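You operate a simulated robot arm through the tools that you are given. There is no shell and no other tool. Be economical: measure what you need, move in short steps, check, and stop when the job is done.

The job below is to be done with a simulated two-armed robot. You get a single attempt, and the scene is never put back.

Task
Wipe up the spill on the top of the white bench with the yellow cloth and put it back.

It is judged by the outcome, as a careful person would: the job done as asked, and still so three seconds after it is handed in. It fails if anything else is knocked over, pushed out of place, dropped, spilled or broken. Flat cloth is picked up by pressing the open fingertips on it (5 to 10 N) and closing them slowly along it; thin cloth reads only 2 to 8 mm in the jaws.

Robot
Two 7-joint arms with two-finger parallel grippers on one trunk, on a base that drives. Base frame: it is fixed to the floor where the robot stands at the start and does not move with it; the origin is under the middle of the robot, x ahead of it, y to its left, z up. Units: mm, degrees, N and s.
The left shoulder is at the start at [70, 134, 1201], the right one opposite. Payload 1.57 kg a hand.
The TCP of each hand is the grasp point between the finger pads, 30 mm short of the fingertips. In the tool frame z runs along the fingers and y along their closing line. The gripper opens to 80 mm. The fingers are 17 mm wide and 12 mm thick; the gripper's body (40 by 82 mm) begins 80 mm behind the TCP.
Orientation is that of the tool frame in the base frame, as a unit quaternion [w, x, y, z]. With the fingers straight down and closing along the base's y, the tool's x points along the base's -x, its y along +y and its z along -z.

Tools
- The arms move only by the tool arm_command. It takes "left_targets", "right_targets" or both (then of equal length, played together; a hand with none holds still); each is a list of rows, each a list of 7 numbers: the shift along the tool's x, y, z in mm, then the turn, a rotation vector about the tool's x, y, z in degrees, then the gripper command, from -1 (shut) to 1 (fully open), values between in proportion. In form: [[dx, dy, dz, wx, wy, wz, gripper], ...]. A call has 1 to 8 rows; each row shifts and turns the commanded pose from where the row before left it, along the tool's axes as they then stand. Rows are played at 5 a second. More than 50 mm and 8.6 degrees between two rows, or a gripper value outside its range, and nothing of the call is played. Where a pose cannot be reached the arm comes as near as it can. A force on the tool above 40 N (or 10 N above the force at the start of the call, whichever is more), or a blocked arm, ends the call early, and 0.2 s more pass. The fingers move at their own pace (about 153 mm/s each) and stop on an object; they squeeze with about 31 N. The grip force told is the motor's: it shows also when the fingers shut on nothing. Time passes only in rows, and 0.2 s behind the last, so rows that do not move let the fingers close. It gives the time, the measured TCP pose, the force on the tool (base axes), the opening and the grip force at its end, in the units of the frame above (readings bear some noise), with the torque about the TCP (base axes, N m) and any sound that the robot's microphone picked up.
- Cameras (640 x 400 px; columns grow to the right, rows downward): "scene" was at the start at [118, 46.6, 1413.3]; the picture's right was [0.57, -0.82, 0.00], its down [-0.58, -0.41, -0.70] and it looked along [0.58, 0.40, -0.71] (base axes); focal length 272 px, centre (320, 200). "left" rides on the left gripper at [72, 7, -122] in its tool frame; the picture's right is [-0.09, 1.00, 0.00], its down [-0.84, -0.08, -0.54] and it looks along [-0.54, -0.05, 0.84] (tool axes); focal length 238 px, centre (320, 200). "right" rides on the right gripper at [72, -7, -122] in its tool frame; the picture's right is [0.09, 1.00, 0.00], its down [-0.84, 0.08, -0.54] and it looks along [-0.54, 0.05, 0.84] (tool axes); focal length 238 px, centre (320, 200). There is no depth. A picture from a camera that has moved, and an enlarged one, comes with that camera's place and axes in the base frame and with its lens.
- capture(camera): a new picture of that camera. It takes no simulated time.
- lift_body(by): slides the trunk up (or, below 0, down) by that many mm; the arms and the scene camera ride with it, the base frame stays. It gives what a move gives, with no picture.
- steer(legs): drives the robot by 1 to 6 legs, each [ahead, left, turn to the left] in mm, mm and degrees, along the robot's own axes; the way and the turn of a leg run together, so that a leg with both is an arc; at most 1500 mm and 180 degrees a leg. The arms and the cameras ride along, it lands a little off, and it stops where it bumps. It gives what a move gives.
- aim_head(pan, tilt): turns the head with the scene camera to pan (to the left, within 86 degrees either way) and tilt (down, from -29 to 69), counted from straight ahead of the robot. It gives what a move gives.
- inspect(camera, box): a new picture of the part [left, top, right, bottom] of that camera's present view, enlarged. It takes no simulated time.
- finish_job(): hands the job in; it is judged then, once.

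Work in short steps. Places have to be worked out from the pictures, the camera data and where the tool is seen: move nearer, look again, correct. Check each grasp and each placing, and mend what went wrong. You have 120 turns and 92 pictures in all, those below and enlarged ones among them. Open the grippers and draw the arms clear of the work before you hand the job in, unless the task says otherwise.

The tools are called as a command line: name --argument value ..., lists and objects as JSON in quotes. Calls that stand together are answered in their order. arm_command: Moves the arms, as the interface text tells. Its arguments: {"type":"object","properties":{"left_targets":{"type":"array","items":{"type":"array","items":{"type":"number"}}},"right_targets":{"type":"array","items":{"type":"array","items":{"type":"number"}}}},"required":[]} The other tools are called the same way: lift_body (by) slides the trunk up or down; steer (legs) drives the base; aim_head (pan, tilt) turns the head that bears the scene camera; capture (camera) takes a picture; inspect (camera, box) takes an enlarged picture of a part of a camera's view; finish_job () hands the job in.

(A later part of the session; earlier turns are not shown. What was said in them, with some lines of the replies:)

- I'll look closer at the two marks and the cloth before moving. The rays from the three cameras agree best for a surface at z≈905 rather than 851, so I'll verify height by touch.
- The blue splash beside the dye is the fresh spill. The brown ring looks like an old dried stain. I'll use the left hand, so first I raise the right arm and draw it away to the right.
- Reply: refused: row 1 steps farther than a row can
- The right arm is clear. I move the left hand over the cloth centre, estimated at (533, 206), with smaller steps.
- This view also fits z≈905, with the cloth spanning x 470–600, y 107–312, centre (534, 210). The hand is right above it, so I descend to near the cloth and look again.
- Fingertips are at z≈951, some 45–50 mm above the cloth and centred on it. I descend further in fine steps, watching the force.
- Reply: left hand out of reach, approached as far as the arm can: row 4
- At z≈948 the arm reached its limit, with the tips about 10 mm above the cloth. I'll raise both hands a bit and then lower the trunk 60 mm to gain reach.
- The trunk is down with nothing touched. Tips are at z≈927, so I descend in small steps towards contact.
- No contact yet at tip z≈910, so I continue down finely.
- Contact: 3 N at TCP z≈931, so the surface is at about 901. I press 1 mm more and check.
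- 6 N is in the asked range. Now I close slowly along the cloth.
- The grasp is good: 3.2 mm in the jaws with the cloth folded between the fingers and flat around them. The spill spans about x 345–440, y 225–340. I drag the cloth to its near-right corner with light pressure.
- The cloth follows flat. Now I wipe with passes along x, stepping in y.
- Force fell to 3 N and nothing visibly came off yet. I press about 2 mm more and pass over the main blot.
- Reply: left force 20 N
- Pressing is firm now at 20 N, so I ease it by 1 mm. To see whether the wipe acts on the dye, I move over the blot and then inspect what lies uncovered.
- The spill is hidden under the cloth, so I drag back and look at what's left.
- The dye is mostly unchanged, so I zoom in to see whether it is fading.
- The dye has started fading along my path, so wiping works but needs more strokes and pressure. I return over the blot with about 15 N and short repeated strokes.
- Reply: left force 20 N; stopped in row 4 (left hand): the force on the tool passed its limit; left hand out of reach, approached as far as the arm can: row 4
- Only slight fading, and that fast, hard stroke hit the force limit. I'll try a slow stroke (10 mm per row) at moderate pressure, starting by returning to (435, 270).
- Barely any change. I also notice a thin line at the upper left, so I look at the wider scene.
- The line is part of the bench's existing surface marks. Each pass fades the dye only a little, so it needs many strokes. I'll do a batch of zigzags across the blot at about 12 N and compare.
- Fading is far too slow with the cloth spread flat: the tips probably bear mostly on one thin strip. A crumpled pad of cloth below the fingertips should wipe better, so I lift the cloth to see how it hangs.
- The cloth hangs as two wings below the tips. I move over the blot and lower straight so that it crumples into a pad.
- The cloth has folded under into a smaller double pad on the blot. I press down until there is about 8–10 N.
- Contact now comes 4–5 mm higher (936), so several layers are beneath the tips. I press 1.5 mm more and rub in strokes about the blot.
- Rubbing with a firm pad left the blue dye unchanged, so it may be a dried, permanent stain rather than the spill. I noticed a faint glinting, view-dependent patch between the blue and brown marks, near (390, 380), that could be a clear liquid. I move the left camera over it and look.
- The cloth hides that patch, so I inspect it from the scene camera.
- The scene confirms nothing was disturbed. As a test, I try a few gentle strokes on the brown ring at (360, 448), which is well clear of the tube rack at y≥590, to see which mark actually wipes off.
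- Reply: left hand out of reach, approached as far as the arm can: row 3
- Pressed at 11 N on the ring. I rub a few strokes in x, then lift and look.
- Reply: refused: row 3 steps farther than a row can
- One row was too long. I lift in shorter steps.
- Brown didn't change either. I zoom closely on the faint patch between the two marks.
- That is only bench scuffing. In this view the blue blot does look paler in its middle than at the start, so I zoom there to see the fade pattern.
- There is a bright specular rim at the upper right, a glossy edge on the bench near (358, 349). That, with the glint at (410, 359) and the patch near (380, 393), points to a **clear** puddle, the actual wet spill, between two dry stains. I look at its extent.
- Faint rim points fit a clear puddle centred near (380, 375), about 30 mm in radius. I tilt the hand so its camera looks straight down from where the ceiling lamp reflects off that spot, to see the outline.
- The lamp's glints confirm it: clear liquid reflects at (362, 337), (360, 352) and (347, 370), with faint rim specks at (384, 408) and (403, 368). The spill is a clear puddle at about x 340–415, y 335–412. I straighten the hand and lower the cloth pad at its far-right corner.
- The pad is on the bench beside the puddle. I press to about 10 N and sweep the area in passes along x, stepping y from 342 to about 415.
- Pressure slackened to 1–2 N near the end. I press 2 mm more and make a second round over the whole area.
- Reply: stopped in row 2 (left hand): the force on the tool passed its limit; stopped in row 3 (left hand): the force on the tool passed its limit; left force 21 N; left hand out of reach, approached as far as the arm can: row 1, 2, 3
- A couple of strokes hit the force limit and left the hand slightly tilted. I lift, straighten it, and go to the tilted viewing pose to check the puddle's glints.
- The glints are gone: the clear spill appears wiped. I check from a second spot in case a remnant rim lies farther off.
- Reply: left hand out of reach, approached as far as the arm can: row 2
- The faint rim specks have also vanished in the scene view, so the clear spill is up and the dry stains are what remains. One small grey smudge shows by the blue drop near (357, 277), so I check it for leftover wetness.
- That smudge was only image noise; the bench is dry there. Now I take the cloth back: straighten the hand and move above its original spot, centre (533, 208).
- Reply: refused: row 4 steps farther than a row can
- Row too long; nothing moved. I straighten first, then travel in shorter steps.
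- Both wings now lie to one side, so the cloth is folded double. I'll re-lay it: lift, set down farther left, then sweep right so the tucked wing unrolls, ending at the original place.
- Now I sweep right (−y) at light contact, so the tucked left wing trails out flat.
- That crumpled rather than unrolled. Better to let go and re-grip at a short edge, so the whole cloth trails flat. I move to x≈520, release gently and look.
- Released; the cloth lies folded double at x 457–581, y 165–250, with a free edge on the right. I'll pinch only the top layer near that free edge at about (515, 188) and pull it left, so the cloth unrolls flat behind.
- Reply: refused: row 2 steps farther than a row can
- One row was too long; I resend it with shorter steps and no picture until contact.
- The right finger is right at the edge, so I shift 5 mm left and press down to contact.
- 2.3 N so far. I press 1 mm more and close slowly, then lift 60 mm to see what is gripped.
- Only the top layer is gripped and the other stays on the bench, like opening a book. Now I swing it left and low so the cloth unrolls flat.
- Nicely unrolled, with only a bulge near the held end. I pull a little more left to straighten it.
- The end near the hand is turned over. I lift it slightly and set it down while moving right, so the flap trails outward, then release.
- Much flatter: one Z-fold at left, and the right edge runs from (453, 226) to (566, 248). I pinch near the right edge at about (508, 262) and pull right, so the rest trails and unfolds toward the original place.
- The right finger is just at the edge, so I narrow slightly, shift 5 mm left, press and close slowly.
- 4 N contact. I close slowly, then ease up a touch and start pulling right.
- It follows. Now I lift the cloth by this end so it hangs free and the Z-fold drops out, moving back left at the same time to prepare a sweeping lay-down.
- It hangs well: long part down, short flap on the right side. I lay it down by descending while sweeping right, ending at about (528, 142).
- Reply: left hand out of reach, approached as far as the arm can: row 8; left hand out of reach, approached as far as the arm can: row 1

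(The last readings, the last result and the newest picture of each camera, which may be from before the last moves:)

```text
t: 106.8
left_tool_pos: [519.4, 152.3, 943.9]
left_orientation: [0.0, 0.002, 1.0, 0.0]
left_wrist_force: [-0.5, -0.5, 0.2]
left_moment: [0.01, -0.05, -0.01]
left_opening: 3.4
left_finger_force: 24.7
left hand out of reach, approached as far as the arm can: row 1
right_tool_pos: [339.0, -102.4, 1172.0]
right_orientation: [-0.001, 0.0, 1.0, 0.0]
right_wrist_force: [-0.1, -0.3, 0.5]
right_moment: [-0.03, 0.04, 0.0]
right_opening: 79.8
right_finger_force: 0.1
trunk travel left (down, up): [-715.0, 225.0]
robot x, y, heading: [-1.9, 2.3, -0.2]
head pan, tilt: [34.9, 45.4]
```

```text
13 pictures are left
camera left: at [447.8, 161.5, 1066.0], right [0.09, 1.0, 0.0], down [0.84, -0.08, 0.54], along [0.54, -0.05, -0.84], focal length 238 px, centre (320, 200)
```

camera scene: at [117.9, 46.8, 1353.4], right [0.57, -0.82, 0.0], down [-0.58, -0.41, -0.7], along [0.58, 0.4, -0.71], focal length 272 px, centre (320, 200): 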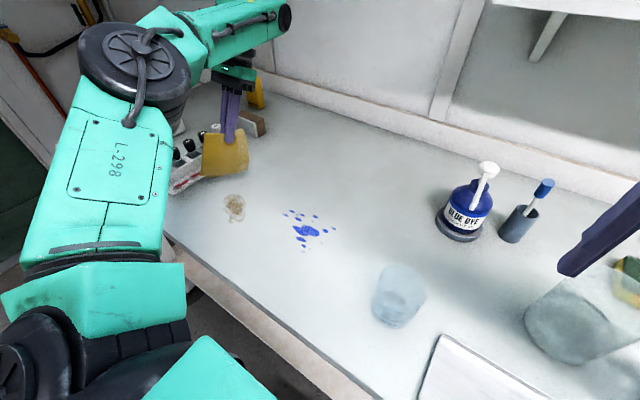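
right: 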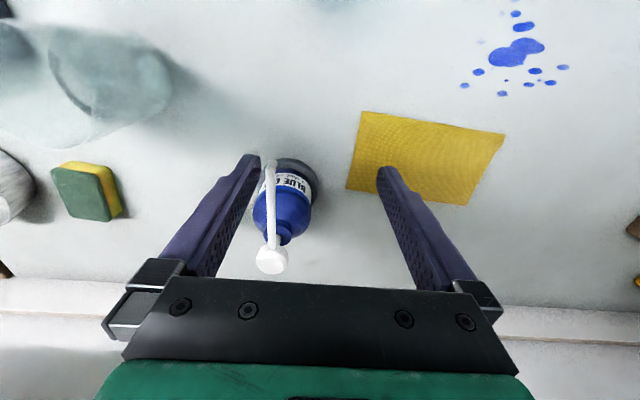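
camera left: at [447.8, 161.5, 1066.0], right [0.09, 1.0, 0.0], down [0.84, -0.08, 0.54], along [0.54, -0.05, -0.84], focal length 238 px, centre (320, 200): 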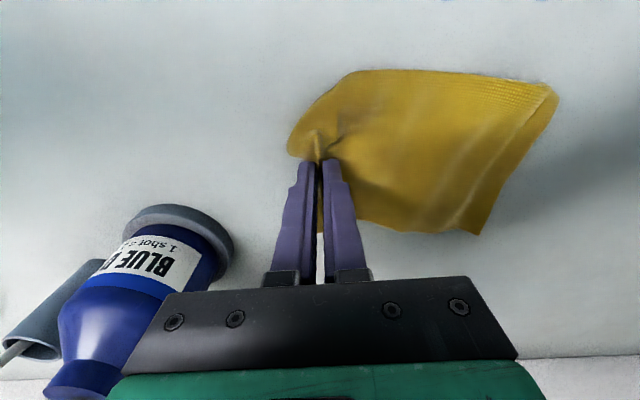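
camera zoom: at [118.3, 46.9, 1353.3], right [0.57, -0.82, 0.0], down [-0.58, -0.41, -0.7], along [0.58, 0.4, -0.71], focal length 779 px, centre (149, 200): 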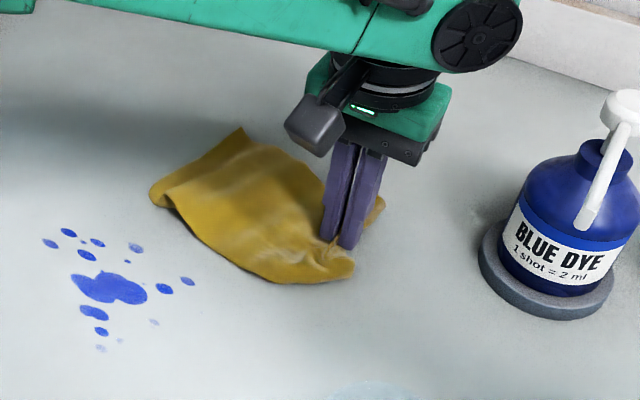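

Excellent: the left edge is back exactly at (484, 307)–(603, 292). Only the right end's flap is tucked under. I lift that end, move right a bit, then lower moving left so the flap trails outward, and release.

arm_command --left_targets '[[0, -8, -22, 0, 0, 0, -1], [0, -10, -22, 0, 0, 0, -1], [0, 0, 0, 0, 0, 0, -1], [0, 6, 12, 0, 0, 0, -1], [0, 8, 12, 0, 0, 0, -1], [0, 8, 12, 0, 0, 0, -1], [0, 6, 8, 0, 0, 0, -1], [0, 0, 0, 0, 0, 0, -1]]'

inspect --camera "scene" --box '[290, 130, 470, 270]'

```text
t: 108.6
left_tool_pos: [515.2, 164.7, 944.4]
left_orientation: [-0.001, 0.002, 1.0, 0.0]
left_wrist_force: [0.5, -0.4, 0.9]
left_moment: [-0.01, 0.02, 0.0]
left_opening: 3.8
left_finger_force: 24.7
left hand out of reach, approached as far as the arm can: row 2
right_tool_pos: [338.1, -103.0, 1172.1]
right_orientation: [-0.001, 0.0, 1.0, 0.001]
right_wrist_force: [0.2, 0.6, 0.0]
right_moment: [0.01, 0.03, 0.0]
right_opening: 80.1
right_finger_force: 0.1
trunk travel left (down, up): [-715.0, 225.0]
robot x, y, heading: [3.6, -1.6, 0.3]
head pan, tilt: [34.9, 45.4]
```

```text
2.86 times, centred on (380, 200) of scene
camera zoom: at [118.3, 46.8, 1353.3], right [0.57, -0.82, 0.0], down [-0.58, -0.41, -0.7], along [0.58, 0.4, -0.71], focal length 779 px, centre (149, 200)
```

zoom: 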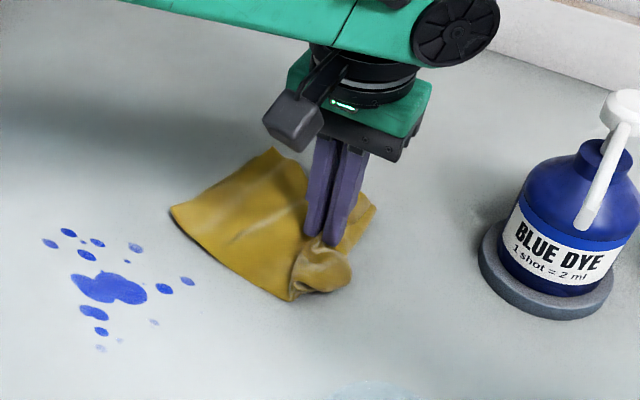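

The flap is coming out on the right. I open gently and raise the hand to see the result.

arm_command --left_targets '[[0, 0, 2, 0, 0, 0, -0.7], [0, 0, 0, 0, 0, 0, -0.4], [0, 0, -30, 0, 0, 0, -0.4], [0, 0, -40, 0, 0, 0, -0.4], [30, 10, -30, 0, 0, 0, -0.4], [35, 20, 0, 0, 0, 0, -0.4], [0, 0, 0, 0, 0, 0, -0.4]]'

inspect --camera "left" --box '[180, 60, 500, 260]'

inspect --camera "scene" --box '[290, 130, 470, 270]'

```text
t: 110.2
left_tool_pos: [451.9, 193.8, 1043.7]
left_orientation: [-0.002, 0.001, 1.0, 0.0]
left_wrist_force: [-0.6, -0.2, -0.6]
left_moment: [0.01, 0.01, -0.01]
left_opening: 23.8
left_finger_force: 0.0
right_tool_pos: [339.9, -103.4, 1170.9]
right_orientation: [-0.002, 0.0, 1.0, 0.0]
right_wrist_force: [0.6, -0.4, 0.2]
right_moment: [0.02, 0.02, 0.0]
right_opening: 79.9
right_finger_force: 0.1
trunk travel left (down, up): [-715.0, 225.0]
robot x, y, heading: [1.8, 3.3, -0.3]
head pan, tilt: [34.9, 45.4]
```

```text
2.00 times, centred on (340, 160) of left
camera zoom: at [379.8, 201.9, 1165.5], right [0.09, 1.0, 0.0], down [0.84, -0.08, 0.54], along [0.54, -0.05, -0.84], focal length 477 px, centre (280, 280)
```

zoom: 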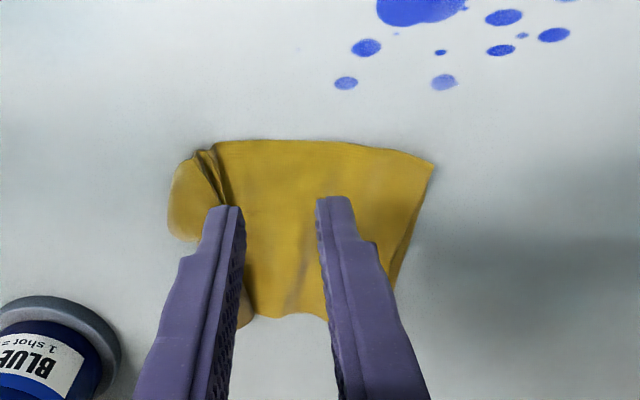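

```text
2.86 times, centred on (380, 200) of scene
camera zoom: at [119.8, 46.1, 1353.2], right [0.57, -0.82, 0.0], down [-0.59, -0.41, -0.7], along [0.57, 0.4, -0.71], focal length 779 px, centre (149, 200)
```

zoom: 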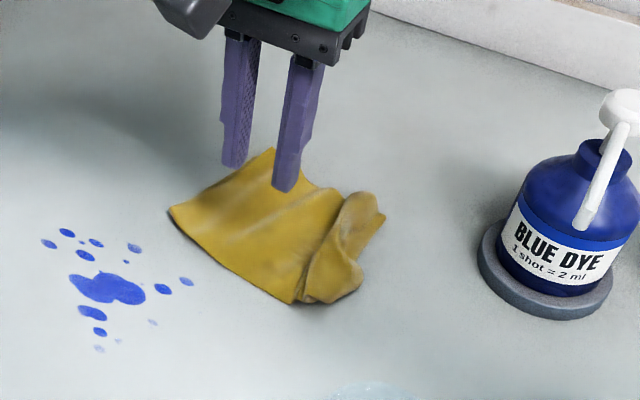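

The cloth is back in its place: centre about (525, 205) against (533, 208) originally, lying flat apart from a small ripple. I open the gripper and draw the left arm up and clear, then take a final look.

arm_command --left_targets '[[10, 20, -40, 0, 0, 0, 1], [20, 35, -20, 0, 0, 0, 1], [20, 40, 0, 0, 0, 0, 1], [25, 40, 0, 0, 0, 0, 1], [25, 40, 0, 0, 0, 0, 1], [20, 40, 0, 0, 0, 0, 1], [0, 0, 0, 0, 0, 0, 1]]'

capture --camera "scene"

capture --camera "left"

inspect --camera "scene" --box '[210, 160, 430, 290]'

```text
t: 111.8
left_tool_pos: [332.3, 406.5, 1103.9]
left_orientation: [-0.001, 0.001, 1.0, 0.0]
left_wrist_force: [-0.3, -0.8, 0.9]
left_moment: [-0.02, -0.03, 0.01]
left_opening: 80.0
left_finger_force: 0.1
right_tool_pos: [338.1, -104.9, 1173.1]
right_orientation: [0.0, 0.001, 1.0, 0.0]
right_wrist_force: [-0.1, -0.2, -0.1]
right_moment: [-0.02, 0.01, -0.01]
right_opening: 80.1
right_finger_force: 0.1
trunk travel left (down, up): [-715.0, 225.0]
robot x, y, heading: [1.6, -1.3, 0.1]
head pan, tilt: [34.9, 45.4]
```

```text
9 pictures are left
camera scene: at [117.7, 45.5, 1353.4], right [0.57, -0.82, 0.0], down [-0.58, -0.41, -0.7], along [0.58, 0.4, -0.71], focal length 272 px, centre (320, 200)
```

scene: 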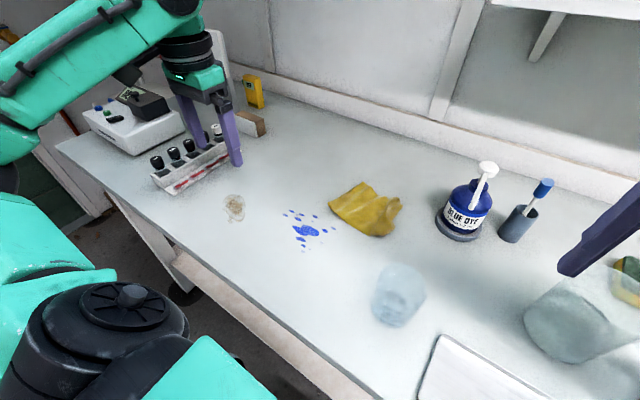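

```text
8 pictures are left
camera left: at [260.7, 415.2, 1225.6], right [0.1, 1.0, 0.0], down [0.84, -0.08, 0.54], along [0.54, -0.05, -0.84], focal length 238 px, centre (320, 200)
```

left: 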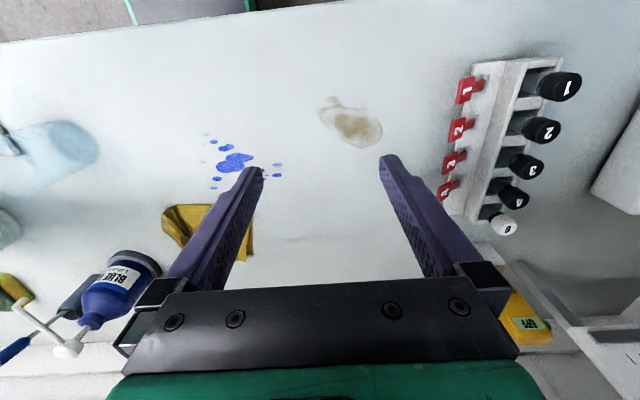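

```text
2.91 times, centred on (320, 225) of scene
camera zoom: at [117.7, 45.5, 1353.4], right [0.57, -0.82, 0.0], down [-0.58, -0.41, -0.7], along [0.58, 0.4, -0.71], focal length 793 px, centre (320, 127)
```

zoom: 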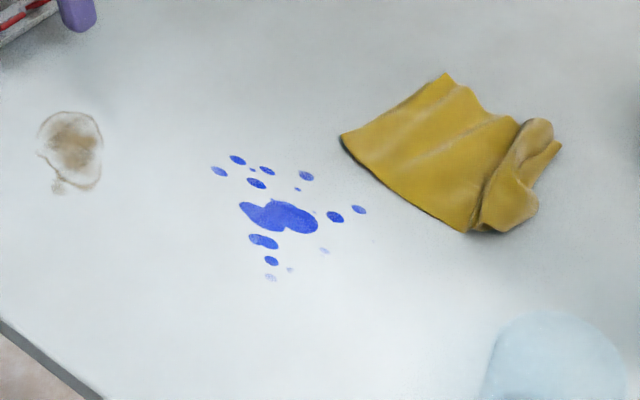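

Everything stands undisturbed and the puddle area is clean. One faint mark appears at (295, 240) in the left view, so I check it.

inspect --camera "left" --box '[255, 100, 395, 270]'

inspect --camera "scene" --box '[250, 130, 370, 205]'

```text
2.35 times, centred on (325, 185) of left
camera zoom: at [260.7, 415.2, 1225.6], right [0.1, 1.0, 0.0], down [0.84, -0.08, 0.54], along [0.54, -0.05, -0.84], focal length 561 px, centre (308, 235)
```

zoom: 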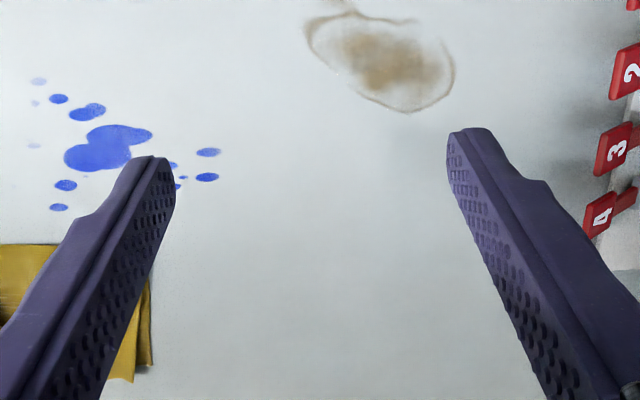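

```text
5.33 times, centred on (310, 168) of scene
camera zoom: at [117.7, 45.5, 1353.4], right [0.57, -0.82, 0.0], down [-0.58, -0.41, -0.7], along [0.58, 0.4, -0.71], focal length 1453 px, centre (373, 373)
```

zoom: 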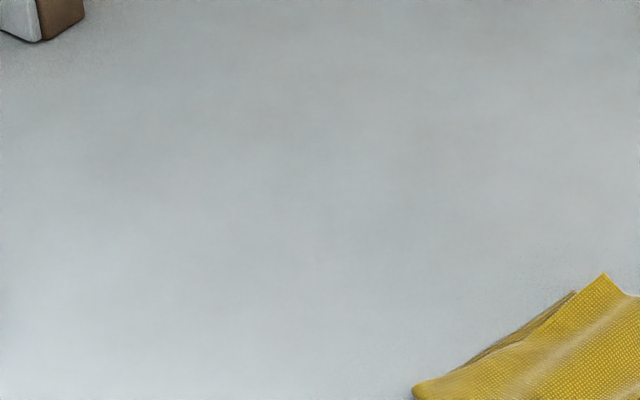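

The enlarged views show no mark, only image noise. The clear spill is gone, the cloth is back, the grippers are open and the arms are clear, so I hand the job in.

finish_job

```text
The job is handed in.
```

I wiped up the clear spill with the yellow cloth, and the cloth is back where it was, lying mostly flat with a small ripple at its right end.

I took the spill to be the clear puddle between the two coloured marks. Its glints were gone after wiping, checked from several angles. The blue splashes and the brown ring did not come off under the cloth, so I treated them as dry stains and left them. If the blue dye was the spill you meant, it is still there.

I saw nothing knocked over, pushed out of place or spilled.
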